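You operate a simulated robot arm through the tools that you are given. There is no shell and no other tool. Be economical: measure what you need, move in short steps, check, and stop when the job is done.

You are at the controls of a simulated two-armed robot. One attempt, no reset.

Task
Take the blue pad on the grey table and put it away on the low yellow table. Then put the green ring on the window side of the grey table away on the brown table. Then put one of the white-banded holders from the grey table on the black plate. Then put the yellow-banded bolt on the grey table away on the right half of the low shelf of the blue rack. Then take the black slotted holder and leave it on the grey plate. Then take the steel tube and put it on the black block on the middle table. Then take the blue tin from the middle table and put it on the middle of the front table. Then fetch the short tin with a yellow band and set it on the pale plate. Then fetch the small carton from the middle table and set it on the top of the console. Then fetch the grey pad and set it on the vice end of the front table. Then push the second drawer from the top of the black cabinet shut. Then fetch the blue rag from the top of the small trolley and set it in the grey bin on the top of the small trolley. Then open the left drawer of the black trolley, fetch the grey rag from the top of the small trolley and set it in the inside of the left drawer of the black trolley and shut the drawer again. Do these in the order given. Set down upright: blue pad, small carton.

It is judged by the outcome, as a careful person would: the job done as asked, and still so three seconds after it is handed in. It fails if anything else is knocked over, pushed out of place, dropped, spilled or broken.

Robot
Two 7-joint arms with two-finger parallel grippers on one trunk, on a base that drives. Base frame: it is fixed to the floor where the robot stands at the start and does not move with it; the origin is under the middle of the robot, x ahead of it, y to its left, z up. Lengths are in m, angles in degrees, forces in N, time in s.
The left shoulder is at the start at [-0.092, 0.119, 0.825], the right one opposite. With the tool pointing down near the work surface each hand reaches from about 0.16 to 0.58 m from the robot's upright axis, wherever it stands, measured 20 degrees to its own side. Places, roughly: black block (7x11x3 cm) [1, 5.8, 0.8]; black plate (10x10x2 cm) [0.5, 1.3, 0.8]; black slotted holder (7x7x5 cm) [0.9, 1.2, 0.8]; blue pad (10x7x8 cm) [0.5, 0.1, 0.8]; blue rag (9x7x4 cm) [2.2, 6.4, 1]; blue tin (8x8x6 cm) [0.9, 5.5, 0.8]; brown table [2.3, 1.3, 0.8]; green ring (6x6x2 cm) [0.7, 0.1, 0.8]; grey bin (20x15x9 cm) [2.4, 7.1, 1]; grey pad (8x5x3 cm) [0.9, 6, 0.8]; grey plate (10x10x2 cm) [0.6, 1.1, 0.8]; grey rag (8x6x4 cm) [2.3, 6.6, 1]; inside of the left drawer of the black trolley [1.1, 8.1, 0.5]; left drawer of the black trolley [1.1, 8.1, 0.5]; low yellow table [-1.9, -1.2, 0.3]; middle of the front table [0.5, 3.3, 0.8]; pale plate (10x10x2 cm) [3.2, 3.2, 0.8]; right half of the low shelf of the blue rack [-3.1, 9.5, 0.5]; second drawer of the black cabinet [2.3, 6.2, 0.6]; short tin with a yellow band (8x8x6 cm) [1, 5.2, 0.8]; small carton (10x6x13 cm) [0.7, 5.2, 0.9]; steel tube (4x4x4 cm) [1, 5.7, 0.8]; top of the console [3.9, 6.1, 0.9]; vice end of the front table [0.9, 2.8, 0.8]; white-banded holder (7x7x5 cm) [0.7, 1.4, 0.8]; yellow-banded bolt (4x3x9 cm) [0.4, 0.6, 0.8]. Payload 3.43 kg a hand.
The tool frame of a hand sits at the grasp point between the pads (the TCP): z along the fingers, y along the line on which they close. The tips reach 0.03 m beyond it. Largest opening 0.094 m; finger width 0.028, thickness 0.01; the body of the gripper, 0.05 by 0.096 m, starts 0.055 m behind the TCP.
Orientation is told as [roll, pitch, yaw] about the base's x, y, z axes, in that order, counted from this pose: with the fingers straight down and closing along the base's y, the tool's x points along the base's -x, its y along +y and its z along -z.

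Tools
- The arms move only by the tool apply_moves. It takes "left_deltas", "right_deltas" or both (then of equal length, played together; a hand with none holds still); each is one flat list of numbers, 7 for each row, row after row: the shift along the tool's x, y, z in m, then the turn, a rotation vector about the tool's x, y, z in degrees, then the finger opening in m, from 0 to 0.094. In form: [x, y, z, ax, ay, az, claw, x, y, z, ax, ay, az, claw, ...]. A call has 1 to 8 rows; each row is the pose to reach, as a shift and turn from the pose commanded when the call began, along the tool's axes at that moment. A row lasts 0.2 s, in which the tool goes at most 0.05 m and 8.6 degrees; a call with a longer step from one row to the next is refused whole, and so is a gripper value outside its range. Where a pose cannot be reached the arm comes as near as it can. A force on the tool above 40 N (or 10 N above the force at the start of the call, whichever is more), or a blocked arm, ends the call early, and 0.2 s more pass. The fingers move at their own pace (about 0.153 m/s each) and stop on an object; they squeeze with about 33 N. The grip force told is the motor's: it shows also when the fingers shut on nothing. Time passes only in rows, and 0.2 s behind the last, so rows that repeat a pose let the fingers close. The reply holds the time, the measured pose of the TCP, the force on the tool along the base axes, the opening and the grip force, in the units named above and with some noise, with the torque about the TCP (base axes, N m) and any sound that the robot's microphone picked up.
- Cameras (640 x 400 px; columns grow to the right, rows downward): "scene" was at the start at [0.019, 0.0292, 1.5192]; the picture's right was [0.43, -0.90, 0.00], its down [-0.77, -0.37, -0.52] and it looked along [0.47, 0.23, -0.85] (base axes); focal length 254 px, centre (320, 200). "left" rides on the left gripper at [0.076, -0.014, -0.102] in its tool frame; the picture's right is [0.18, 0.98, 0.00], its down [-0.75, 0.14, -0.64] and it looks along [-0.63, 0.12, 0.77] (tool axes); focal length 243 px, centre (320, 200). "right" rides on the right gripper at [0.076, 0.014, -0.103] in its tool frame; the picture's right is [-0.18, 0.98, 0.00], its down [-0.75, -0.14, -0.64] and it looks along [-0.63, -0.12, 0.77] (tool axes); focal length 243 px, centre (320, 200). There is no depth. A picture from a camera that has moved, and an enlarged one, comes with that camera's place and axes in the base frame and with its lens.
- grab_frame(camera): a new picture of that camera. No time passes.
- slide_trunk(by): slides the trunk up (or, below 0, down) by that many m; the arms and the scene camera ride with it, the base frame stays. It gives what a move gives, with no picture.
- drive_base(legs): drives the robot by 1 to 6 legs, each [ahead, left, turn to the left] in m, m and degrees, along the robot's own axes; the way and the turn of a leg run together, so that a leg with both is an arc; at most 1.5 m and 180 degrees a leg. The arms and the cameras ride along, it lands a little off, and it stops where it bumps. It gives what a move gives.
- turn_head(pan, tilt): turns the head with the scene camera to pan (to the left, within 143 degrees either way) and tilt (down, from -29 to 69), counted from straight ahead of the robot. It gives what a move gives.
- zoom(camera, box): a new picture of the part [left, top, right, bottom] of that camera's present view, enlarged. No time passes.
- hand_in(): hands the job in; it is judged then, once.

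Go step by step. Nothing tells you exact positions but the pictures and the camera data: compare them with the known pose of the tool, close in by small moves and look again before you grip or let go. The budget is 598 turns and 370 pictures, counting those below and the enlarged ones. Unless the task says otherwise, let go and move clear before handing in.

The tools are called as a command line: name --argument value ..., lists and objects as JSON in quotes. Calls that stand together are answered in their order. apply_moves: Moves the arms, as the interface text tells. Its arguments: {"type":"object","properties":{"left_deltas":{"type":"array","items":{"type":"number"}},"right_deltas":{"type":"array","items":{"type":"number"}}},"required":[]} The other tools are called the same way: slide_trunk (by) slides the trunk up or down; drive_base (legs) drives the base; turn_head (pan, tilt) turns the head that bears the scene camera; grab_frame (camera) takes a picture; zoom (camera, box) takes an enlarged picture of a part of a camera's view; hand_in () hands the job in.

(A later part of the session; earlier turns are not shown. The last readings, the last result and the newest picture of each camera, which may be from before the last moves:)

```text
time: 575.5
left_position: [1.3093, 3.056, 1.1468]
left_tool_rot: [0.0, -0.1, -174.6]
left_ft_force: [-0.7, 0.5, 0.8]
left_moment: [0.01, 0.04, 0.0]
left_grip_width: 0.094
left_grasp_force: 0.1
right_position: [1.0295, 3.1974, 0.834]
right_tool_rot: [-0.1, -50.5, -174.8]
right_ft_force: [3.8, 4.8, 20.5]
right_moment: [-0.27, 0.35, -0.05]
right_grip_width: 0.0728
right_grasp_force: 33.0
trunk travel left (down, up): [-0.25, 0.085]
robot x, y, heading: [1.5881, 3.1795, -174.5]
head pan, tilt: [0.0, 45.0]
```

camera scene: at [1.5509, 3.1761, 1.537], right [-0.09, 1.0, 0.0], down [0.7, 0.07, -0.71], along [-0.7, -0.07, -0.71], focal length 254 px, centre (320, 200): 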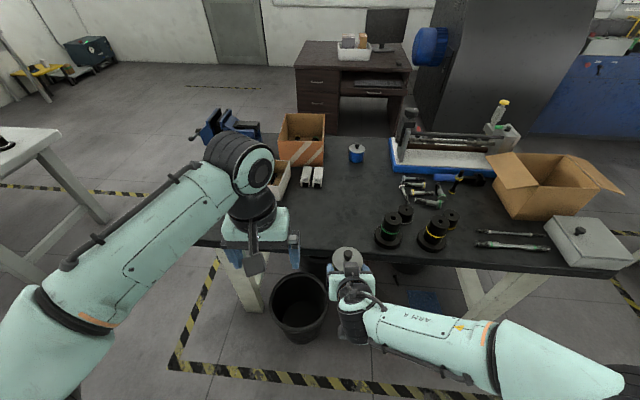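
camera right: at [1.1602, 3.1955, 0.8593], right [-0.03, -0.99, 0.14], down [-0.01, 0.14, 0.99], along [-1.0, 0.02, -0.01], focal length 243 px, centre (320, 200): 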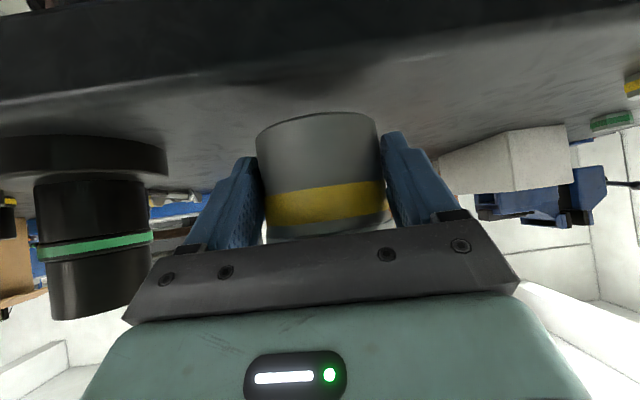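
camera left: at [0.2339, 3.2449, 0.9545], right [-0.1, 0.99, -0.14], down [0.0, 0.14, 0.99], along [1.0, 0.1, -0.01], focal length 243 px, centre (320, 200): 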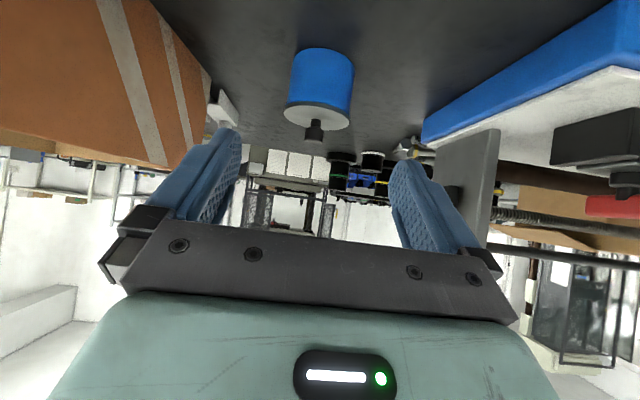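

Set down. I release, withdraw, raise the hand and rotate it toward a 35° backward lean.

apply_moves --right_deltas '[-0.004, 0, -0.003, 0, 0, 0, 0.05, -0.004, 0, -0.003, 0, 0, 0, 0.094, -0.004, 0, -0.003, 0, 0, 0, 0.094, -0.004, 0, -0.045, 0, 0, 0, 0.094, -0.004, 0, -0.09, 0, 0, 0, 0.094, -0.03, 0, -0.12, 0, 0, 0, 0.094, -0.06, 0, -0.15, 0, 0, 0, 0.094, -0.09, 0, -0.18, 0, 0, 0, 0.094]'

apply_moves --right_deltas '[0, 0, 0, 0, 8.5, 0, 0.094, 0, 0, 0, 0, 17, 0, 0.094, 0, 0, 0, 0, 25.5, 0, 0.094, 0, 0, 0, 0, 34, 0, 0.094, 0, 0, 0, 0, 42.5, 0, 0.094, 0, 0, 0, 0, 50, 0, 0.094, 0, 0, 0, 0, 50, 0, 0.094]'

grab_frame --camera "right"

```text
time: 577.3
left_position: [1.3079, 3.0551, 1.1453]
left_tool_rot: [0.0, 0.0, -174.5]
left_ft_force: [-0.4, -1.0, 0.1]
left_moment: [0.04, 0.01, -0.01]
left_grip_width: 0.0941
left_grasp_force: 0.1
right_position: [1.1092, 3.2025, 1.0168]
right_tool_rot: [-0.2, -49.7, -174.4]
right_ft_force: [-0.7, -0.6, 0.3]
right_moment: [-0.02, -0.01, 0.0]
right_grip_width: 0.094
right_grasp_force: 0.0
trunk travel left (down, up): [-0.25, 0.085]
robot x, y, heading: [1.59, 3.181, -174.5]
head pan, tilt: [0.0, 45.0]
```

```text
time: 578.9
left_position: [1.308, 3.0555, 1.144]
left_tool_rot: [0.0, 0.1, -174.6]
left_ft_force: [0.6, -0.6, -0.3]
left_moment: [-0.01, -0.01, -0.04]
left_grip_width: 0.094
left_grasp_force: 0.0
right_position: [1.1106, 3.2018, 1.0149]
right_tool_rot: [-0.1, 0.2, -174.5]
right_ft_force: [0.5, -0.6, -0.1]
right_moment: [0.0, -0.02, 0.03]
right_grip_width: 0.0936
right_grasp_force: 0.1
trunk travel left (down, up): [-0.25, 0.085]
robot x, y, heading: [1.5871, 3.1821, -174.6]
head pan, tilt: [0.0, 45.0]
```

```text
242 pictures are left
camera right: at [1.1877, 3.1963, 1.116], right [-0.09, -1.0, 0.0], down [-0.77, 0.07, 0.64], along [-0.64, 0.06, -0.77], focal length 243 px, centre (320, 200)
```

right: 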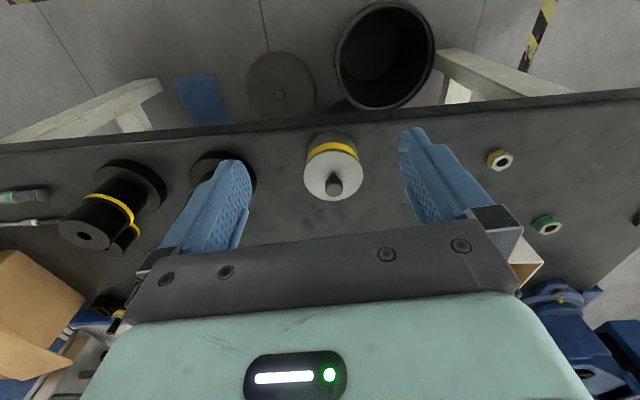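

Tin lid centre about [1.016, 3.196]. I drive 0.2 m closer and lean the hand back 35° on the far side of the tin.

drive_base --legs '[[0.19, 0, 0]]'

apply_moves --right_deltas '[0, 0, 0, 0, 7, 0, 0.094, 0, 0, 0, 0, 14, 0, 0.094, 0, 0, 0.0, 0, 21, 0, 0.094, 0, 0, 0.01, 0, 28, 0, 0.094, 0, 0, 0.02, 0, 35, 0, 0.094, 0.0, 0, 0.03, 0, 35, 0, 0.094]'

grab_frame --camera "right"

grab_frame --camera "scene"

```text
time: 580.5
left_position: [1.124, 3.0399, 1.1459]
left_tool_rot: [0.0, 0.1, -174.9]
left_ft_force: [0.2, -0.6, 0.0]
left_moment: [0.01, -0.01, 0.02]
left_grip_width: 0.094
left_grasp_force: 0.0
right_position: [0.9282, 3.189, 1.012]
right_tool_rot: [-0.1, 0.3, -174.9]
right_ft_force: [-0.3, -0.2, 0.5]
right_moment: [-0.02, -0.05, 0.01]
right_grip_width: 0.0941
right_grasp_force: 0.0
trunk travel left (down, up): [-0.25, 0.085]
robot x, y, heading: [1.4055, 3.1637, -175.0]
head pan, tilt: [0.0, 45.0]
stopped in leg 1: the robot was blocked; the commanded pose is now the measured one
```

```text
time: 581.9
left_position: [1.1264, 3.0404, 1.1446]
left_tool_rot: [0.0, 0.0, -174.8]
left_ft_force: [0.2, 0.0, 0.0]
left_moment: [0.03, 0.01, 0.04]
left_grip_width: 0.0939
left_grasp_force: 0.1
right_position: [0.9825, 3.1933, 1.01]
right_tool_rot: [-1.2, 19.9, -172.0]
right_ft_force: [0.6, 0.6, -0.1]
right_moment: [0.02, -0.02, -0.01]
right_grip_width: 0.094
right_grasp_force: 0.1
right hand out of reach, approached as far as the arm can: row 1, 2, 3, 4, 5, 6
trunk travel left (down, up): [-0.25, 0.085]
robot x, y, heading: [1.4056, 3.1604, -175.0]
head pan, tilt: [0.0, 45.0]
```

```text
241 pictures are left
camera right: at [1.0209, 3.1827, 1.132], right [-0.03, -1.0, -0.08], down [-0.94, 0.0, 0.35], along [-0.35, 0.09, -0.93], focal length 243 px, centre (320, 200)
```

right: 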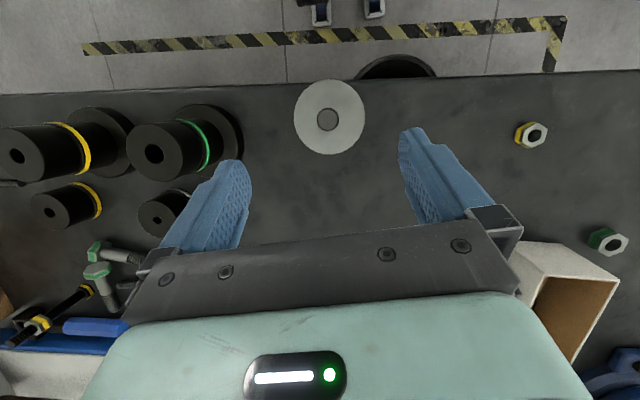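

```text
240 pictures are left
camera scene: at [1.3707, 3.1596, 1.537], right [-0.09, 1.0, 0.0], down [0.7, 0.06, -0.71], along [-0.7, -0.06, -0.71], focal length 254 px, centre (320, 200)
```

scene: 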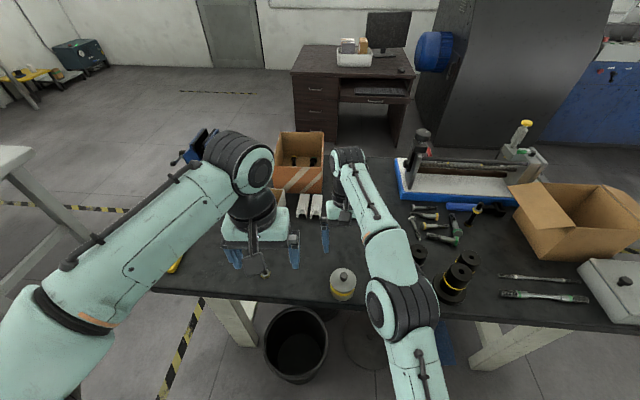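

The base touched something (likely the bin) and stopped; I ease back 2 cm. Raising the trunk will extend the reach for the backward lean.

drive_base --legs '[[-0.02, 0, 0]]'

slide_trunk --by 0.085

apply_moves --right_deltas '[0, 0, 0, 0, 0, 0, 0.094, 0, 0, 0, 0, 0, 0, 0.094]'

```text
time: 582.7
left_position: [1.1438, 3.0422, 1.1453]
left_tool_rot: [0.0, 0.0, -174.9]
left_ft_force: [0.6, -1.0, 0.9]
left_moment: [0.01, -0.01, -0.02]
left_grip_width: 0.0941
left_grasp_force: 0.0
right_position: [1.0014, 3.1947, 1.0101]
right_tool_rot: [-1.2, 19.8, -172.0]
right_ft_force: [0.4, -0.1, 0.5]
right_moment: [0.01, 0.02, 0.0]
right_grip_width: 0.0942
right_grasp_force: 0.0
trunk travel left (down, up): [-0.25, 0.085]
robot x, y, heading: [1.4287, 3.1636, -175.1]
head pan, tilt: [0.0, 45.0]
```

```text
time: 583.9
left_position: [1.147, 3.0426, 1.2293]
left_tool_rot: [0.0, 0.1, -174.9]
left_ft_force: [-0.1, -0.2, 0.7]
left_moment: [0.01, 0.03, -0.02]
left_grip_width: 0.0941
left_grasp_force: 0.1
right_position: [1.0016, 3.1941, 1.0954]
right_tool_rot: [-1.3, 19.9, -172.1]
right_ft_force: [0.7, 0.2, -0.6]
right_moment: [0.01, -0.04, -0.03]
right_grip_width: 0.0941
right_grasp_force: 0.1
trunk travel left (down, up): [-0.335, 0.0]
robot x, y, heading: [1.4258, 3.1673, -174.9]
head pan, tilt: [0.0, 45.0]
```

```text
time: 584.5
left_position: [1.1468, 3.0422, 1.2302]
left_tool_rot: [0.0, -0.1, -175.0]
left_ft_force: [1.1, 0.9, 0.4]
left_moment: [0.01, 0.02, -0.04]
left_grip_width: 0.094
left_grasp_force: 0.1
right_position: [1.002, 3.196, 1.0948]
right_tool_rot: [-1.3, 19.9, -172.0]
right_ft_force: [0.2, 0.2, 0.2]
right_moment: [0.0, 0.01, -0.03]
right_grip_width: 0.0943
right_grasp_force: 0.1
trunk travel left (down, up): [-0.335, 0.0]
robot x, y, heading: [1.4265, 3.1634, -175.0]
head pan, tilt: [0.0, 45.0]
```

apply_moves --right_deltas '[-0.03, 0, 0.02, 0, 3, 1, 0.094, -0.06, 0, 0.04, 0, 6, 2, 0.094, -0.075, 0, 0.07, 0, 9, 3, 0.094, -0.085, 0, 0.1, 0, 12, 3, 0.094, -0.094, 0, 0.12, 0, 15, 3, 0.094, -0.094, 0, 0.12, 0, 15, 3, 0.094]'

grab_frame --camera "right"

```text
time: 585.9
left_position: [1.1467, 3.0413, 1.2298]
left_tool_rot: [-0.1, -0.1, -174.9]
left_ft_force: [0.4, -0.2, -0.2]
left_moment: [-0.02, 0.01, -0.03]
left_grip_width: 0.0939
left_grasp_force: 0.1
right_position: [0.9538, 3.1909, 0.9515]
right_tool_rot: [-3.1, 34.9, -176.0]
right_ft_force: [-0.2, -0.1, 0.2]
right_moment: [-0.02, 0.0, -0.01]
right_grip_width: 0.0938
right_grasp_force: 0.0
trunk travel left (down, up): [-0.335, 0.0]
robot x, y, heading: [1.424, 3.1626, -174.9]
head pan, tilt: [0.0, 45.0]
```

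```text
239 pictures are left
camera right: at [0.9614, 3.1717, 1.0773], right [-0.05, -0.99, -0.15], down [-0.99, 0.04, 0.1], along [-0.1, 0.15, -0.98], focal length 243 px, centre (320, 200)
```

right: 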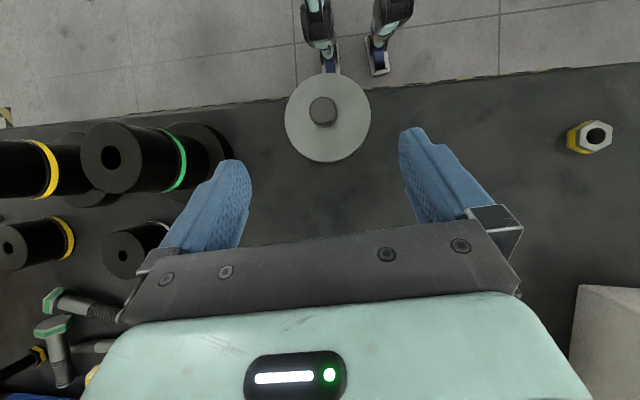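

The 35° lean works. I trim the small roll and move in along the fingers.

apply_moves --right_deltas '[-0.015, -0.002, 0.02, -1.2, 0, -0.8, 0.094, -0.0293, -0.003, 0.04, -2.46, 0, -1.7, 0.094, -0.0293, -0.003, 0.07, -2.46, 0, -1.7, 0.094, -0.0293, -0.003, 0.07, -2.46, 0, -1.7, 0.094]'

grab_frame --camera "right"

zoom --camera "scene" --box '[270, 200, 430, 320]'

```text
time: 586.9
left_position: [1.1463, 3.0424, 1.2299]
left_tool_rot: [0.0, 0.1, -174.9]
left_ft_force: [-0.1, 0.5, 1.5]
left_moment: [-0.01, 0.0, -0.03]
left_grip_width: 0.094
left_grasp_force: 0.0
right_position: [0.9699, 3.1986, 0.8757]
right_tool_rot: [0.4, 34.9, -174.0]
right_ft_force: [-0.2, -0.4, 1.0]
right_moment: [-0.03, -0.01, -0.01]
right_grip_width: 0.0937
right_grasp_force: 0.1
trunk travel left (down, up): [-0.335, 0.0]
robot x, y, heading: [1.426, 3.1662, -174.8]
head pan, tilt: [0.0, 45.0]
```

```text
238 pictures are left
camera right: at [0.9759, 3.1872, 1.0029], right [-0.05, -0.99, -0.1], down [-0.99, 0.04, 0.1], along [-0.09, 0.1, -0.99], focal length 243 px, centre (320, 200)
```

right: 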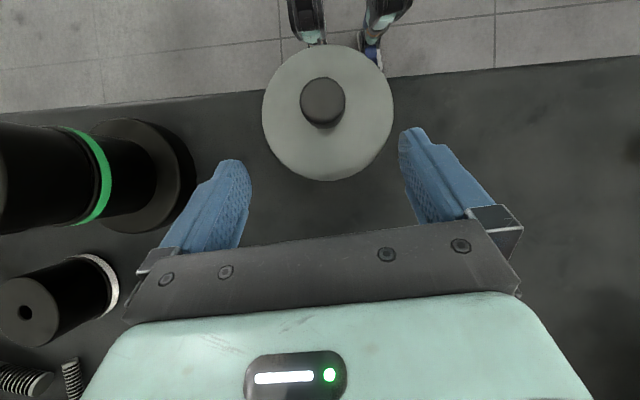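

```text
3.33 times, centred on (350, 260) of scene
camera zoom: at [1.3913, 3.1614, 1.6268], right [-0.09, 1.0, 0.0], down [0.7, 0.06, -0.71], along [-0.7, -0.06, -0.71], focal length 848 px, centre (220, 0)
```

zoom: 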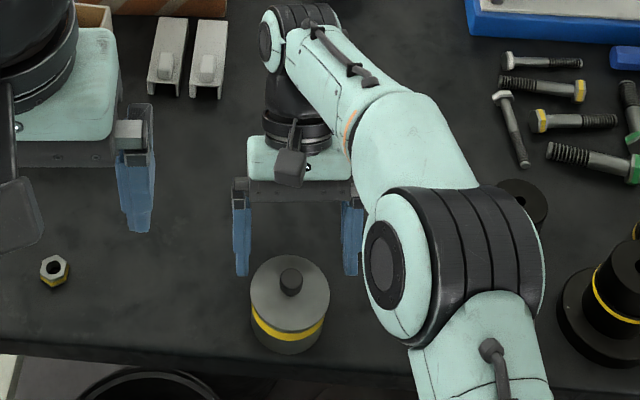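

apply_moves --right_deltas '[0, 0.0046, 0.02, 0, 0, 0, 0.094, 0, 0.0046, 0.0413, 0, 0, 0, 0.094, 0, 0.0046, 0.0413, 0, 0, 0, 0.094]'

grab_frame --camera "right"

```text
time: 587.7
left_position: [1.147, 3.0424, 1.2291]
left_tool_rot: [0.0, 0.0, -174.9]
left_ft_force: [-0.2, -0.4, -1.1]
left_moment: [0.01, -0.01, 0.0]
left_grip_width: 0.094
left_grasp_force: 0.0
right_position: [0.9954, 3.1955, 0.8433]
right_tool_rot: [0.5, 34.8, -174.0]
right_ft_force: [-0.4, 0.0, -0.5]
right_moment: [-0.01, 0.03, -0.01]
right_grip_width: 0.094
right_grasp_force: 0.1
trunk travel left (down, up): [-0.335, 0.0]
robot x, y, heading: [1.4267, 3.1619, -174.8]
head pan, tilt: [0.0, 45.0]
```

```text
236 pictures are left
camera right: at [1.0011, 3.1838, 0.9712], right [-0.05, -0.99, -0.1], down [-0.99, 0.04, 0.1], along [-0.09, 0.1, -0.99], focal length 243 px, centre (320, 200)
```

right: 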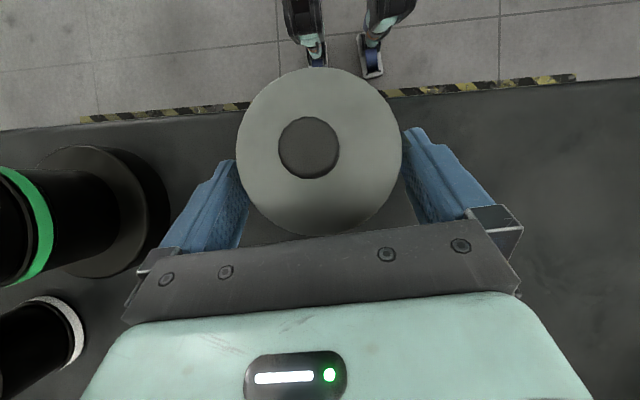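

apply_moves --right_deltas '[0, 0, 0, 0, 0, 0, 0.05, 0, 0, 0, 0, 0, 0, 0.05, 0, 0, 0, 0, 0, 0, 0.05, 0.0028, 0, -0.004, 0, 0, 0, 0.05, 0.0057, 0, -0.0082, 0, 0, 0, 0.05, 0.0086, 0, -0.0123, 0, 0, 0, 0.05]'

grab_frame --camera "right"

```text
time: 589.1
left_position: [1.1466, 3.0433, 1.2295]
left_tool_rot: [-0.1, 0.0, -175.0]
left_ft_force: [0.3, -0.7, 0.6]
left_moment: [0.01, 0.01, 0.06]
left_grip_width: 0.0939
left_grasp_force: 0.1
right_position: [0.9941, 3.1969, 0.8559]
right_tool_rot: [0.5, 34.9, -174.0]
right_ft_force: [-1.1, 0.2, -0.4]
right_moment: [-0.01, -0.02, 0.03]
right_grip_width: 0.0729
right_grasp_force: 33.2
trunk travel left (down, up): [-0.335, 0.0]
robot x, y, heading: [1.4297, 3.1652, -174.8]
head pan, tilt: [0.0, 45.0]
heard: snap
```

```text
235 pictures are left
camera right: at [1.0003, 3.1844, 0.9848], right [-0.05, -0.99, -0.1], down [-0.99, 0.04, 0.1], along [-0.09, 0.1, -0.99], focal length 243 px, centre (320, 200)
```

right: 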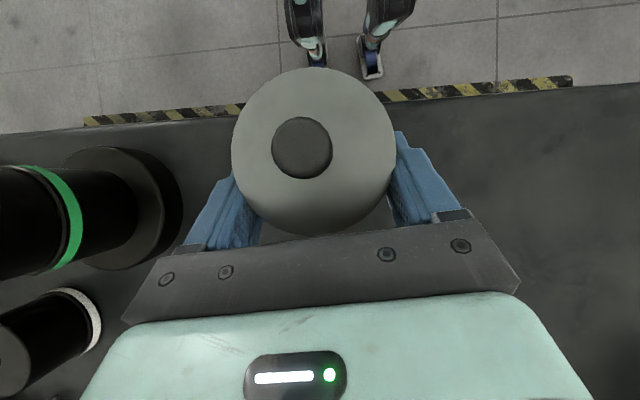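

zoom --camera "scene" --box '[300, 210, 400, 300]'

```text
4.44 times, centred on (350, 255) of scene
camera zoom: at [1.3915, 3.1615, 1.6268], right [-0.09, 1.0, 0.0], down [0.7, 0.06, -0.71], along [-0.7, -0.06, -0.71], focal length 1130 px, centre (187, -44)
```

zoom: 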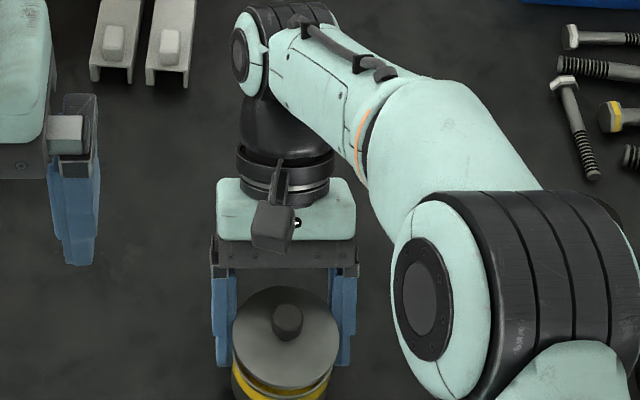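

The force reading shows only the lid lifted. I put it straight back and press it on.

apply_moves --right_deltas '[-0.0043, 0, 0.0061, 0, 0, 0, 0.05, -0.0075, 0, 0.0107, 0, 0, 0, 0.05, -0.0095, 0, 0.0135, 0, 0, 0, 0.05, -0.0115, 0, 0.0164, 0, 0, 0, 0.05, -0.0138, 0, 0.0197, 0, 0, 0, 0.05]'

zoom --camera "scene" --box '[300, 210, 400, 300]'

```text
time: 590.3
left_position: [1.1466, 3.0431, 1.2301]
left_tool_rot: [0.0, -0.1, -174.9]
left_ft_force: [-0.7, 0.5, 0.1]
left_moment: [0.02, 0.01, 0.0]
left_grip_width: 0.0941
left_grasp_force: 0.1
right_position: [0.9935, 3.1969, 0.837]
right_tool_rot: [0.5, 34.5, -174.1]
right_ft_force: [-5.2, 5.3, 36.2]
right_moment: [0.1, -0.33, -0.32]
right_grip_width: 0.0726
right_grasp_force: 32.5
trunk travel left (down, up): [-0.335, 0.0]
robot x, y, heading: [1.4271, 3.1639, -174.8]
head pan, tilt: [0.0, 45.0]
heard: snap
```

```text
4.44 times, centred on (350, 255) of scene
camera zoom: at [1.3937, 3.1622, 1.6271], right [-0.09, 1.0, 0.0], down [0.7, 0.06, -0.71], along [-0.71, -0.06, -0.71], focal length 1130 px, centre (187, -44)
```

zoom: 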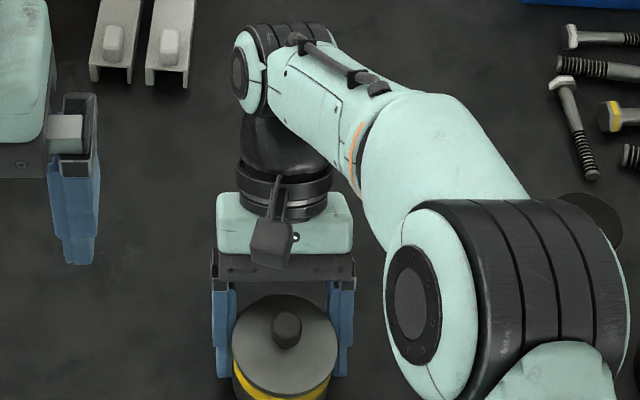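

The lid is back on. Tilted grips won't suit the press, so I'll instead take the lid off with the left hand, carry the open tin upright in a vertical right-hand grip, and refit the lid on the plate. First I free the right hand.

apply_moves --right_deltas '[0.002, 0, -0.003, 0, 0, 0, 0.05, 0.002, 0, -0.003, 0, 0, 0, 0.094, 0.002, 0, -0.003, 0, 0, 0, 0.094, 0.002, 0, -0.04, 0, 0, 0, 0.094, 0.002, 0, -0.08, 0, 0, 0, 0.094, 0.01, 0, -0.12, 0, -5, 0, 0.094, 0.03, 0, -0.155, 0, -12, 0, 0.094, 0.05, 0, -0.18, 0, -20, 0, 0.094]'

apply_moves --right_deltas '[0.04, -0.02, 0, 0, -8, 0, 0.094, 0.08, -0.04, 0, 0, -15, 0, 0.094, 0.11, -0.07, 0, 0, -15, 0, 0.094, 0.13, -0.11, 0, 0, -15, 0, 0.094, 0.14, -0.15, 0, 0, -15, 0, 0.094, 0.14, -0.15, 0, 0, -15, 0, 0.094]'

grab_frame --camera "scene"

grab_frame --camera "left"

```text
time: 592.1
left_position: [1.1467, 3.0434, 1.2296]
left_tool_rot: [0.0, 0.0, -174.9]
left_ft_force: [0.7, -0.8, -0.5]
left_moment: [0.01, -0.01, -0.01]
left_grip_width: 0.0938
left_grasp_force: 0.1
right_position: [0.9307, 3.1932, 1.0108]
right_tool_rot: [0.4, 14.7, -174.1]
right_ft_force: [0.4, 0.2, -0.6]
right_moment: [-0.02, -0.01, 0.01]
right_grip_width: 0.094
right_grasp_force: 0.1
trunk travel left (down, up): [-0.335, 0.0]
robot x, y, heading: [1.4296, 3.1659, -175.1]
head pan, tilt: [0.0, 45.0]
```

```text
time: 593.5
left_position: [1.1459, 3.042, 1.2296]
left_tool_rot: [0.0, -0.1, -174.9]
left_ft_force: [-0.5, -0.1, -0.1]
left_moment: [0.03, 0.0, 0.01]
left_grip_width: 0.0941
left_grasp_force: 0.1
right_position: [1.0492, 3.3563, 1.0446]
right_tool_rot: [0.4, -0.2, -174.2]
right_ft_force: [0.1, -0.5, 0.7]
right_moment: [0.01, -0.02, 0.0]
right_grip_width: 0.0943
right_grasp_force: 0.0
trunk travel left (down, up): [-0.335, 0.0]
robot x, y, heading: [1.426, 3.1646, -175.0]
head pan, tilt: [0.0, 45.0]
```

```text
232 pictures are left
camera scene: at [1.3914, 3.161, 1.6268], right [-0.09, 1.0, 0.0], down [0.7, 0.06, -0.71], along [-0.7, -0.06, -0.71], focal length 254 px, centre (320, 200)
```

scene: 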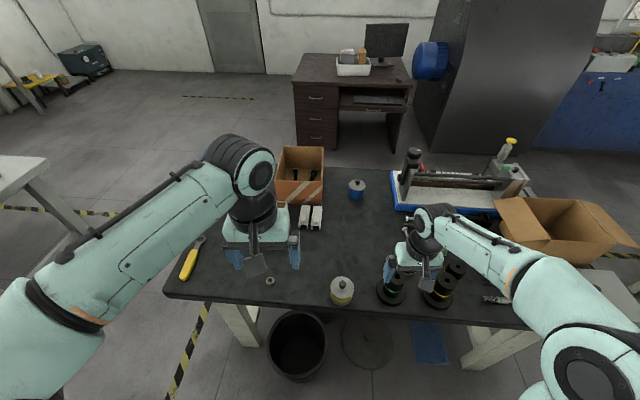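

```text
231 pictures are left
camera left: at [1.2198, 3.0638, 1.3322], right [0.27, -0.96, 0.0], down [-0.74, -0.21, 0.64], along [-0.62, -0.17, -0.77], focal length 243 px, centre (320, 200)
```

left: 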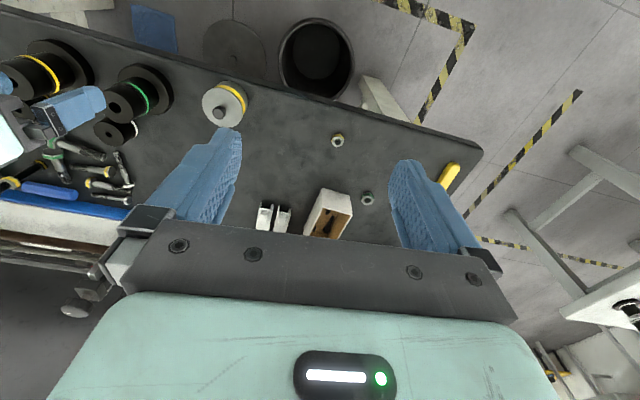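

apply_moves --right_deltas '[0.03, -0.035, 0, 0, 0, 0, 0.094, 0.06, -0.07, 0, 0, 0, 0, 0.094, 0.06, -0.07, 0, 0, 0, 0, 0.094, 0.06, -0.07, 0, 0, 0, 0, 0.094, 0.06, -0.07, 0, 0, 0, 0, 0.094, 0.06, -0.07, 0, 0, 0, 0, 0.094, 0.06, -0.07, 0, 0, 0, 0, 0.094, 0.06, -0.07, 0, 0, 0, 0, 0.094]' --left_deltas '[0, 0, 0, 0, 0, 0, 0.07, -0.02, -0.027, 0.03, 0, 0, 0, 0.06, -0.04, -0.054, 0.06, 0, 0, 0, 0.05, -0.06, -0.081, 0.09, 0, 0, 0, 0.05, -0.08, -0.108, 0.12, 0, 0, 0, 0.05, -0.1, -0.135, 0.15, 0, 0, 0, 0.05, -0.121, -0.163, 0.18, 0, 0, 0, 0.05, -0.121, -0.163, 0.22, 0, 0, 0, 0.05]'

grab_frame --camera "left"

```text
time: 595.3
left_position: [1.0117, 3.1922, 1.0128]
left_tool_rot: [-0.1, -0.1, -174.9]
left_ft_force: [-0.5, 0.2, 0.3]
left_moment: [-0.04, -0.02, 0.03]
left_grip_width: 0.0499
left_grasp_force: 0.0
right_position: [1.1065, 3.4335, 1.0465]
right_tool_rot: [0.4, -0.1, -174.3]
right_ft_force: [0.1, 0.8, 0.2]
right_moment: [0.0, -0.03, 0.02]
right_grip_width: 0.0939
right_grasp_force: 0.1
trunk travel left (down, up): [-0.335, 0.0]
robot x, y, heading: [1.428, 3.1677, -174.9]
head pan, tilt: [0.0, 45.0]
```

```text
230 pictures are left
camera left: at [1.085, 3.215, 1.1148], right [0.27, -0.96, 0.0], down [-0.74, -0.21, 0.64], along [-0.62, -0.17, -0.77], focal length 243 px, centre (320, 200)
```

left: 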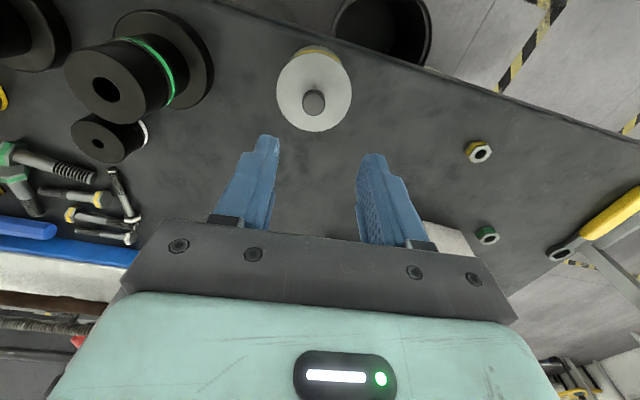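

Knob at about [1.013, 3.20]. I come down closer.

apply_moves --left_deltas '[0.001, -0.008, 0.03, 0, 0, 0, 0.05, 0.001, -0.008, 0.07, 0, 0, 0, 0.05, 0.001, -0.008, 0.085, 0, 0, 0, 0.05, 0.001, -0.008, 0.085, 0, 0, 0, 0.05]'

grab_frame --camera "left"

```text
time: 596.3
left_position: [1.0103, 3.2014, 0.9257]
left_tool_rot: [0.0, 0.0, -174.8]
left_ft_force: [-0.4, 0.0, 0.0]
left_moment: [0.0, -0.03, 0.02]
left_grip_width: 0.0499
left_grasp_force: 0.1
right_position: [1.1057, 3.4338, 1.0451]
right_tool_rot: [0.4, -0.2, -174.3]
right_ft_force: [-0.6, 0.1, -0.2]
right_moment: [0.02, -0.01, -0.02]
right_grip_width: 0.094
right_grasp_force: 0.0
trunk travel left (down, up): [-0.335, 0.0]
robot x, y, heading: [1.4292, 3.1649, -174.7]
head pan, tilt: [0.0, 45.0]
```

```text
229 pictures are left
camera left: at [1.0839, 3.2237, 1.028], right [0.27, -0.96, 0.0], down [-0.74, -0.21, 0.64], along [-0.62, -0.17, -0.77], focal length 243 px, centre (320, 200)
```

left: 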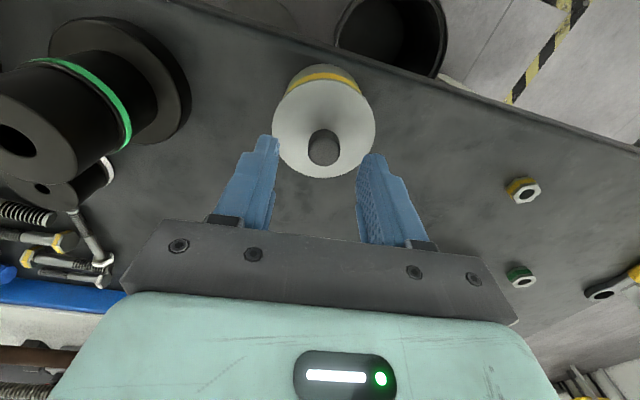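

apply_moves --left_deltas '[0.004, -0.001, 0.02, 0, 0, 0, 0.05, 0.004, -0.001, 0.027, 0, 0, 0, 0.05, 0.004, -0.001, 0.027, 0, 0, 0, 0.0, 0.004, -0.001, 0.027, 0, 0, 0, 0.0, 0.004, -0.001, 0.027, 0, 0, 0, 0.0]'

grab_frame --camera "left"

```text
time: 597.5
left_position: [1.0145, 3.2047, 0.8998]
left_tool_rot: [-0.1, 0.0, -174.9]
left_ft_force: [-0.3, 0.1, 0.2]
left_moment: [0.0, 0.03, -0.02]
left_grip_width: 0.0193
left_grasp_force: 33.0
right_position: [1.1033, 3.4333, 1.0453]
right_tool_rot: [0.4, -0.2, -174.2]
right_ft_force: [0.0, 0.4, -0.1]
right_moment: [0.01, 0.0, -0.01]
right_grip_width: 0.094
right_grasp_force: 0.0
trunk travel left (down, up): [-0.335, 0.0]
robot x, y, heading: [1.43, 3.165, -175.0]
head pan, tilt: [0.0, 45.0]
heard: snap
```

```text
228 pictures are left
camera left: at [1.0885, 3.227, 1.002], right [0.27, -0.96, 0.0], down [-0.74, -0.21, 0.64], along [-0.62, -0.17, -0.77], focal length 243 px, centre (320, 200)
```

left: 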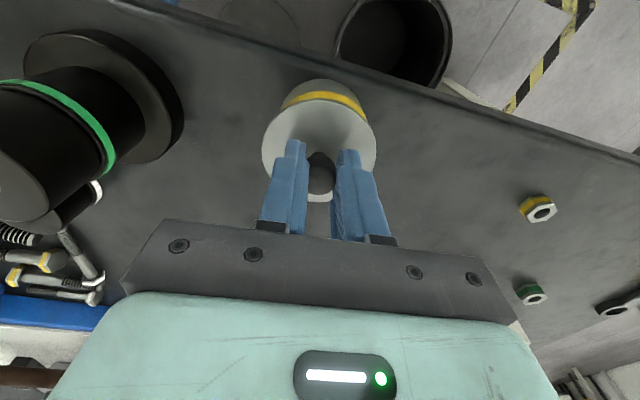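

Knob gripped. I lift the lid off and move it aside to the left.

apply_moves --left_deltas '[0, 0, -0.02, 0, 0, 0, 0.0, 0, 0, -0.05, 0, 0, 0, 0.0, 0, 0, -0.09, 0, 0, 0, 0.0, 0.01, 0.03, -0.12, 0, 0, 0, 0.0, 0.03, 0.07, -0.13, 0, 0, 0, 0.0, 0.05, 0.11, -0.14, 0, 0, 0, 0.0, 0.07, 0.15, -0.15, 0, 0, 0, 0.0, 0.09, 0.17, -0.15, 0, 0, 0, 0.0]'

grab_frame --camera "left"

grab_frame --camera "scene"

```text
time: 599.3
left_position: [1.1232, 3.0429, 1.0471]
left_tool_rot: [0.0, -0.1, -175.1]
left_ft_force: [0.1, -0.2, 0.0]
left_moment: [-0.04, 0.0, 0.03]
left_grip_width: 0.0192
left_grasp_force: 32.4
right_position: [1.1054, 3.4336, 1.0462]
right_tool_rot: [0.5, -0.2, -174.3]
right_ft_force: [0.0, -0.7, 0.4]
right_moment: [-0.04, 0.02, -0.01]
right_grip_width: 0.0938
right_grasp_force: 0.0
trunk travel left (down, up): [-0.335, 0.0]
robot x, y, heading: [1.4274, 3.1665, -174.8]
head pan, tilt: [0.0, 45.0]
```

```text
227 pictures are left
camera left: at [1.1971, 3.065, 1.15], right [0.27, -0.96, 0.0], down [-0.74, -0.21, 0.64], along [-0.62, -0.17, -0.77], focal length 243 px, centre (320, 200)
```

left: 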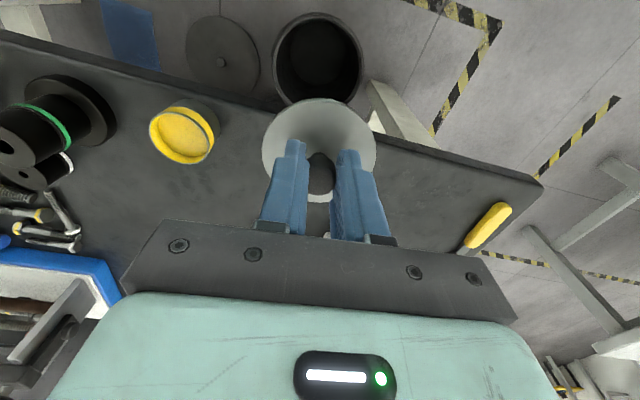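

```text
226 pictures are left
camera scene: at [1.3921, 3.1614, 1.6268], right [-0.09, 1.0, 0.0], down [0.7, 0.06, -0.71], along [-0.7, -0.06, -0.71], focal length 254 px, centre (320, 200)
```

scene: 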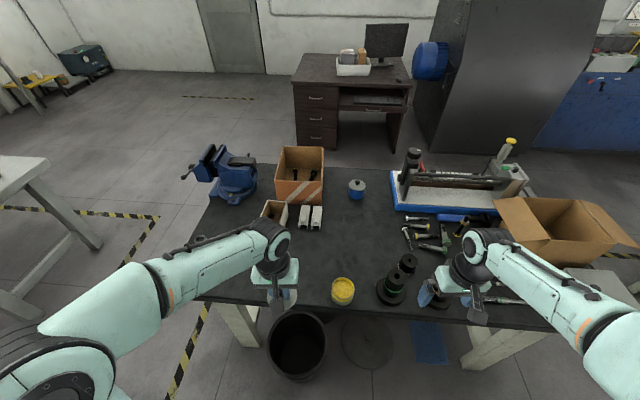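

The lid is in the left hand; the tin holds yellow paste, so I keep everything level. Now the right hand goes over the tin.

apply_moves --right_deltas '[-0.02, 0.035, 0, 0, 0, 0, 0.094, -0.04, 0.07, 0, 0, 0, 0, 0.094, -0.06, 0.11, 0, 0, 0, 0, 0.094, -0.08, 0.15, 0, 0, 0, 0, 0.094, -0.1, 0.19, 0.02, 0, 0, 0, 0.094, -0.1156, 0.2226, 0.04, 0, 0, 0, 0.094, -0.1156, 0.2226, 0.06, 0, 0, 0, 0.094, -0.1156, 0.2226, 0.06, 0, 0, 0, 0.094]'

grab_frame --camera "right"

```text
time: 601.1
left_position: [1.1226, 3.0437, 1.0475]
left_tool_rot: [0.0, 0.0, -175.0]
left_ft_force: [-0.1, -0.5, 0.3]
left_moment: [0.02, 0.0, 0.03]
left_grip_width: 0.0192
left_grasp_force: 33.1
right_position: [1.009, 3.1937, 0.9863]
right_tool_rot: [0.3, -0.2, -174.3]
right_ft_force: [0.6, -0.6, 0.7]
right_moment: [0.02, 0.0, -0.01]
right_grip_width: 0.0941
right_grasp_force: 0.0
trunk travel left (down, up): [-0.335, 0.0]
robot x, y, heading: [1.4291, 3.1645, -174.8]
head pan, tilt: [0.0, 45.0]
```

```text
225 pictures are left
camera right: at [1.0877, 3.1896, 1.0875], right [-0.09, -1.0, 0.01], down [-0.76, 0.07, 0.64], along [-0.64, 0.05, -0.77], focal length 243 px, centre (320, 200)
```

right: 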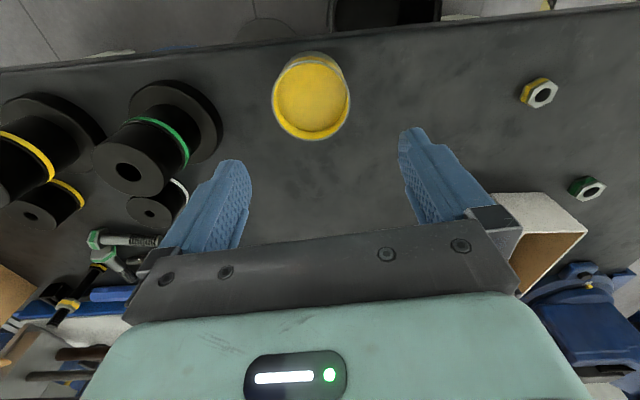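

apply_moves --right_deltas '[0.009, -0.008, 0.045, 0, 0, 0, 0.094, 0.009, -0.008, 0.09, 0, 0, 0, 0.094, 0.009, -0.008, 0.1, 0, 0, 0, 0.094, 0.009, -0.008, 0.1, 0, 0, 0, 0.094]'

grab_frame --camera "right"

```text
time: 602.1
left_position: [1.123, 3.0433, 1.0474]
left_tool_rot: [0.0, -0.1, -174.9]
left_ft_force: [0.2, 0.1, -1.3]
left_moment: [-0.02, 0.0, 0.02]
left_grip_width: 0.0191
left_grasp_force: 33.0
right_position: [1.0188, 3.2026, 0.8856]
right_tool_rot: [0.4, -0.2, -174.3]
right_ft_force: [0.1, -0.2, 0.3]
right_moment: [0.01, 0.02, -0.01]
right_grip_width: 0.094
right_grasp_force: 0.0
trunk travel left (down, up): [-0.335, 0.0]
robot x, y, heading: [1.4284, 3.1668, -174.8]
head pan, tilt: [0.0, 45.0]
```

```text
224 pictures are left
camera right: at [1.0968, 3.1987, 0.9873], right [-0.09, -1.0, 0.01], down [-0.76, 0.07, 0.64], along [-0.64, 0.05, -0.77], focal length 243 px, centre (320, 200)
```

right: 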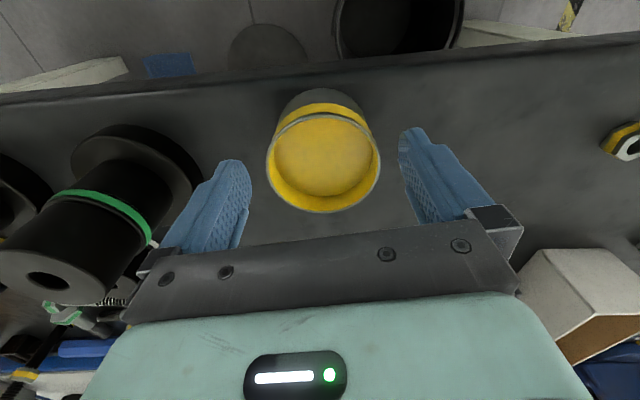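

apply_moves --right_deltas '[0.001, 0, 0.03, 0, 0, 0, 0.094, 0.001, 0, 0.05, 0, 0, 0, 0.094, 0.001, 0, 0.05, 0, 0, 0, 0.05, 0.001, 0, 0.05, 0, 0, 0, 0.05, 0.001, 0, 0.05, 0, 0, 0, 0.05, 0.001, 0, 0.04, 0, 0, 0, 0.05, 0.001, 0, 0.03, 0, 0, 0, 0.05]'

grab_frame --camera "right"

```text
time: 603.7
left_position: [1.1224, 3.0421, 1.0488]
left_tool_rot: [-0.1, 0.0, -174.9]
left_ft_force: [-0.7, 0.4, 0.3]
left_moment: [-0.02, 0.0, 0.01]
left_grip_width: 0.0194
left_grasp_force: 32.7
right_position: [1.0193, 3.2045, 0.8537]
right_tool_rot: [0.5, -0.1, -174.2]
right_ft_force: [-0.6, 1.0, -5.7]
right_moment: [0.04, -0.03, 0.0]
right_grip_width: 0.0756
right_grasp_force: 33.5
trunk travel left (down, up): [-0.335, 0.0]
robot x, y, heading: [1.4278, 3.1676, -174.8]
head pan, tilt: [0.0, 45.0]
```

```text
223 pictures are left
camera right: at [1.0973, 3.1994, 0.9559], right [-0.08, -1.0, 0.01], down [-0.76, 0.07, 0.64], along [-0.64, 0.05, -0.77], focal length 243 px, centre (320, 200)
```

right: 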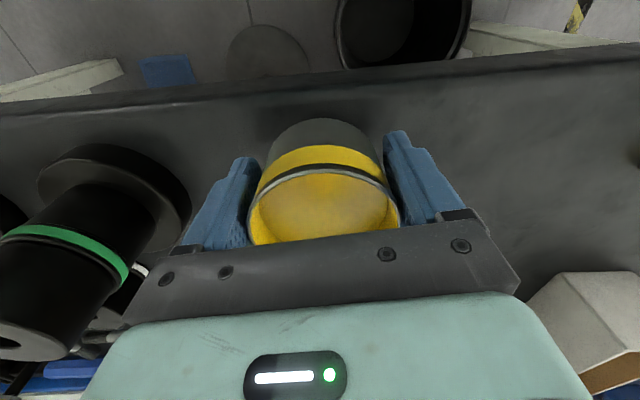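

Held by the body (5.7 N). I lift, draw in, and drive back to the press.

apply_moves --right_deltas '[0.0, 0, -0.035, 0, 0, 0, 0.05, 0.0, 0, -0.07, 0, 0, 0, 0.05, 0.02, 0, -0.1, 0, 0, 0, 0.05, 0.04, 0, -0.13, 0, 0, 0, 0.05, 0.06, 0, -0.16, 0, 0, 0, 0.05, 0.08, 0, -0.18, 0, 0, 0, 0.05, 0.08, 0, -0.18, 0, 0, 0, 0.05]'

drive_base --legs '[[-0.4, 0, 0], [0, 0, 175], [0.4, 0, 0]]'

turn_head --pan 0 --tilt 35

grab_frame --camera "scene"

```text
time: 605.3
left_position: [1.1212, 3.0431, 1.0479]
left_tool_rot: [-0.1, 0.0, -174.8]
left_ft_force: [0.1, 0.2, -0.9]
left_moment: [-0.04, 0.03, -0.01]
left_grip_width: 0.0191
left_grasp_force: 33.2
right_position: [1.1021, 3.2146, 1.035]
right_tool_rot: [0.4, 0.0, -174.2]
right_ft_force: [0.1, -0.3, -6.1]
right_moment: [0.01, -0.05, 0.0]
right_grip_width: 0.0757
right_grasp_force: 33.1
trunk travel left (down, up): [-0.335, 0.0]
robot x, y, heading: [1.4244, 3.162, -175.0]
head pan, tilt: [0.0, 45.0]
```

```text
time: 616.9
left_position: [2.5411, 3.2793, 1.0479]
left_tool_rot: [0.0, -0.1, -1.1]
left_ft_force: [-0.2, 0.8, -0.9]
left_moment: [0.01, 0.03, 0.01]
left_grip_width: 0.0193
left_grasp_force: 33.5
right_position: [2.5439, 3.1077, 1.0354]
right_tool_rot: [0.5, -0.1, -0.5]
right_ft_force: [0.7, 1.0, -5.6]
right_moment: [0.01, 0.06, -0.05]
right_grip_width: 0.0756
right_grasp_force: 32.7
trunk travel left (down, up): [-0.335, 0.0]
robot x, y, heading: [2.2265, 3.1947, -1.0]
head pan, tilt: [0.0, 45.0]
```

```text
time: 617.7
left_position: [2.5424, 3.2789, 1.0475]
left_tool_rot: [0.0, 0.0, -1.2]
left_ft_force: [-0.3, 0.0, -0.8]
left_moment: [-0.01, -0.01, 0.0]
left_grip_width: 0.0191
left_grasp_force: 33.1
right_position: [2.5441, 3.1077, 1.0339]
right_tool_rot: [0.4, 0.1, -0.5]
right_ft_force: [-0.8, -0.1, -5.1]
right_moment: [0.0, 0.06, -0.03]
right_grip_width: 0.0749
right_grasp_force: 32.9
trunk travel left (down, up): [-0.335, 0.0]
robot x, y, heading: [2.228, 3.1933, -1.2]
head pan, tilt: [0.0, 35.0]
```

```text
222 pictures are left
camera scene: at [2.2711, 3.1898, 1.6416], right [-0.02, -1.0, 0.0], down [-0.57, 0.01, -0.82], along [0.82, -0.02, -0.57], focal length 254 px, centre (320, 200)
```

scene: 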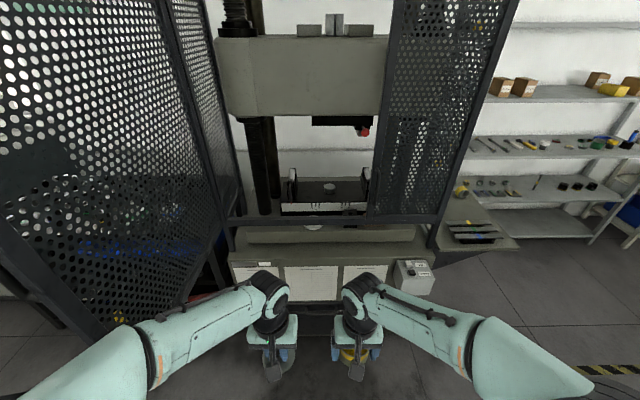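

The left mesh door reaches out to about [2.65, 3.81], so I stand further right (y ≈ 3.06) and approach to x ≈ 2.8.

drive_base --legs '[[0, -0.14, 1.1], [0.45, 0, 0]]'

turn_head --pan 10 --tilt 45

grab_frame --camera "scene"

grab_frame --camera "right"

```text
time: 621.8
left_position: [2.9769, 3.1524, 1.0482]
left_tool_rot: [-0.1, 0.1, 0.7]
left_ft_force: [0.0, 0.0, -0.7]
left_moment: [0.0, -0.04, 0.02]
left_grip_width: 0.0191
left_grasp_force: 33.2
right_position: [2.9854, 2.9805, 1.035]
right_tool_rot: [0.4, -0.1, 1.4]
right_ft_force: [0.0, -0.3, -5.0]
right_moment: [-0.04, 0.08, -0.01]
right_grip_width: 0.0752
right_grasp_force: 32.8
trunk travel left (down, up): [-0.335, 0.0]
robot x, y, heading: [2.6645, 3.055, 0.6]
head pan, tilt: [0.0, 35.0]
```

```text
time: 622.5
left_position: [2.977, 3.1527, 1.0473]
left_tool_rot: [0.0, 0.0, 0.7]
left_ft_force: [-0.2, -0.5, 0.3]
left_moment: [-0.01, 0.01, 0.01]
left_grip_width: 0.0191
left_grasp_force: 33.4
right_position: [2.9876, 2.9811, 1.0342]
right_tool_rot: [0.4, -0.1, 1.4]
right_ft_force: [0.0, 0.4, -5.6]
right_moment: [0.0, 0.03, 0.01]
right_grip_width: 0.0754
right_grasp_force: 33.1
trunk travel left (down, up): [-0.335, 0.0]
robot x, y, heading: [2.6663, 3.0514, 0.7]
head pan, tilt: [10.0, 45.0]
```

```text
221 pictures are left
camera scene: at [2.7025, 3.0684, 1.6269], right [0.19, -0.98, 0.0], down [-0.69, -0.13, -0.71], along [0.69, 0.13, -0.71], focal length 254 px, centre (320, 200)
```

scene: 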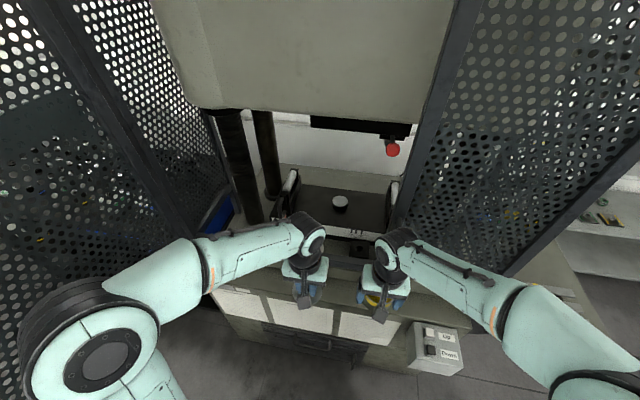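

```text
220 pictures are left
camera right: at [2.9106, 2.9931, 1.1368], right [0.16, 0.99, 0.01], down [0.76, -0.13, 0.64], along [0.64, -0.1, -0.77], focal length 243 px, centre (320, 200)
```

right: 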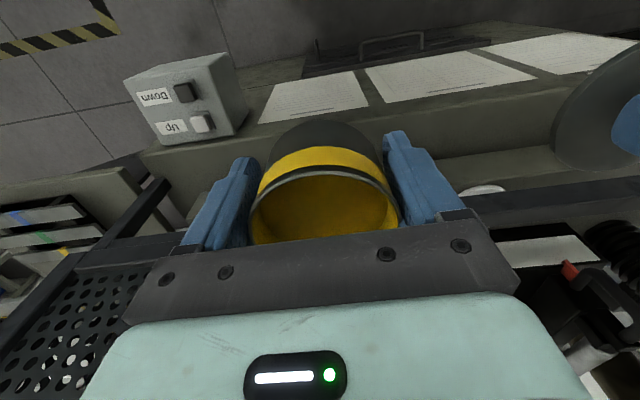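

The rail is at about x 3.10–3.14, z 0.92–0.96 and the plate centre near [3.2, 3.2]. I raise the right hand, move it over the plate, and measure again.

apply_moves --right_deltas '[0, 0, -0.03, 0, 0, 0, 0.05, 0, 0.03, -0.05, 0, 0, 0, 0.05, 0, 0.04, -0.05, 0, 0, 0, 0.05, 0, 0.04, -0.05, 0, 0, 0, 0.05]' --left_deltas '[0.03, 0.03, 0, 0, 0, 0, 0, 0.06, 0.06, 0, 0, 0, 0, 0, 0.09, 0.09, 0, 0, 0, 0, 0, 0.1, 0.12, 0, 0, 0, 0, 0]'

apply_moves --right_deltas '[-0.02, 0.04, 0, 0, 0, 0, 0.05, -0.05, 0.08, 0, 0, 0, 0, 0.05, -0.08, 0.11, 0, 0, 0, 0, 0.05, -0.12, 0.14, 0, 0, 0, 0, 0.05, -0.16, 0.16, 0, 0, 0, 0, 0.05, -0.2, 0.175, 0, 0, 0, 0, 0.05, -0.2, 0.175, 0, 0, 0, 0, 0.05]'

grab_frame --camera "right"

grab_frame --camera "scene"

```text
time: 623.5
left_position: [2.8757, 3.2755, 1.0474]
left_tool_rot: [-0.1, 0.0, 0.7]
left_ft_force: [0.3, -0.1, 0.7]
left_moment: [-0.03, -0.01, 0.01]
left_grip_width: 0.019
left_grasp_force: 33.2
right_position: [2.986, 3.0211, 1.084]
right_tool_rot: [0.4, -0.1, 1.4]
right_ft_force: [0.5, 0.2, -4.9]
right_moment: [-0.03, 0.05, -0.01]
right_grip_width: 0.0751
right_grasp_force: 32.7
trunk travel left (down, up): [-0.335, 0.0]
robot x, y, heading: [2.6663, 3.0519, 0.6]
head pan, tilt: [10.0, 45.0]
```

```text
time: 625.1
left_position: [2.8763, 3.2746, 1.0482]
left_tool_rot: [0.0, -0.1, 0.7]
left_ft_force: [0.0, -0.2, -0.2]
left_moment: [-0.04, 0.0, -0.06]
left_grip_width: 0.0191
left_grasp_force: 32.8
right_position: [3.1493, 3.1803, 1.076]
right_tool_rot: [0.4, 0.0, 1.5]
right_ft_force: [0.4, -0.3, -4.8]
right_moment: [-0.01, 0.07, -0.01]
right_grip_width: 0.0755
right_grasp_force: 32.7
right hand out of reach, approached as far as the arm can: row 6, 7
trunk travel left (down, up): [-0.335, 0.0]
robot x, y, heading: [2.665, 3.0557, 0.9]
head pan, tilt: [10.0, 45.0]
```

```text
219 pictures are left
camera right: at [3.0729, 3.1923, 1.1788], right [0.16, 0.99, 0.01], down [0.76, -0.13, 0.64], along [0.63, -0.1, -0.77], focal length 243 px, centre (320, 200)
```

right: 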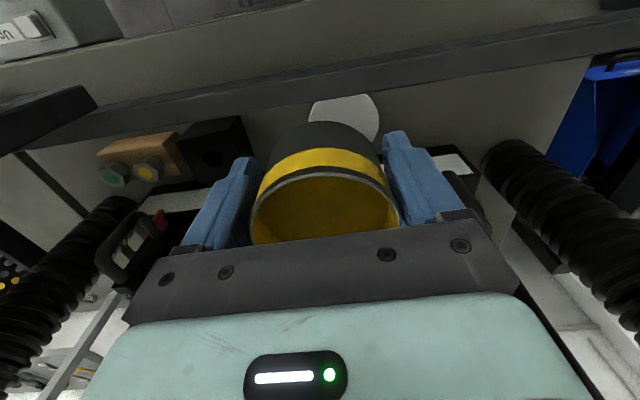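

```text
218 pictures are left
camera scene: at [2.7025, 3.0694, 1.6268], right [0.19, -0.98, 0.0], down [-0.69, -0.13, -0.71], along [0.69, 0.13, -0.71], focal length 254 px, centre (320, 200)
```

scene: 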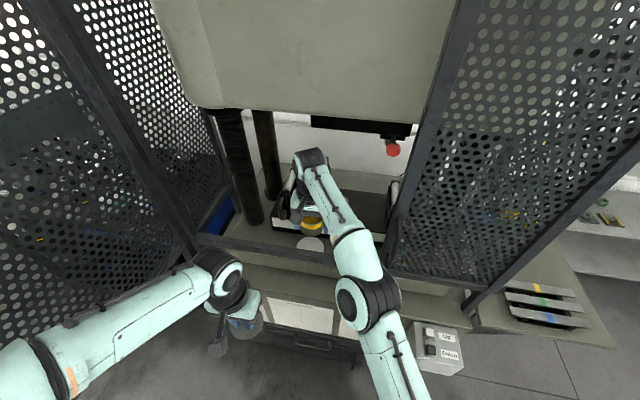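

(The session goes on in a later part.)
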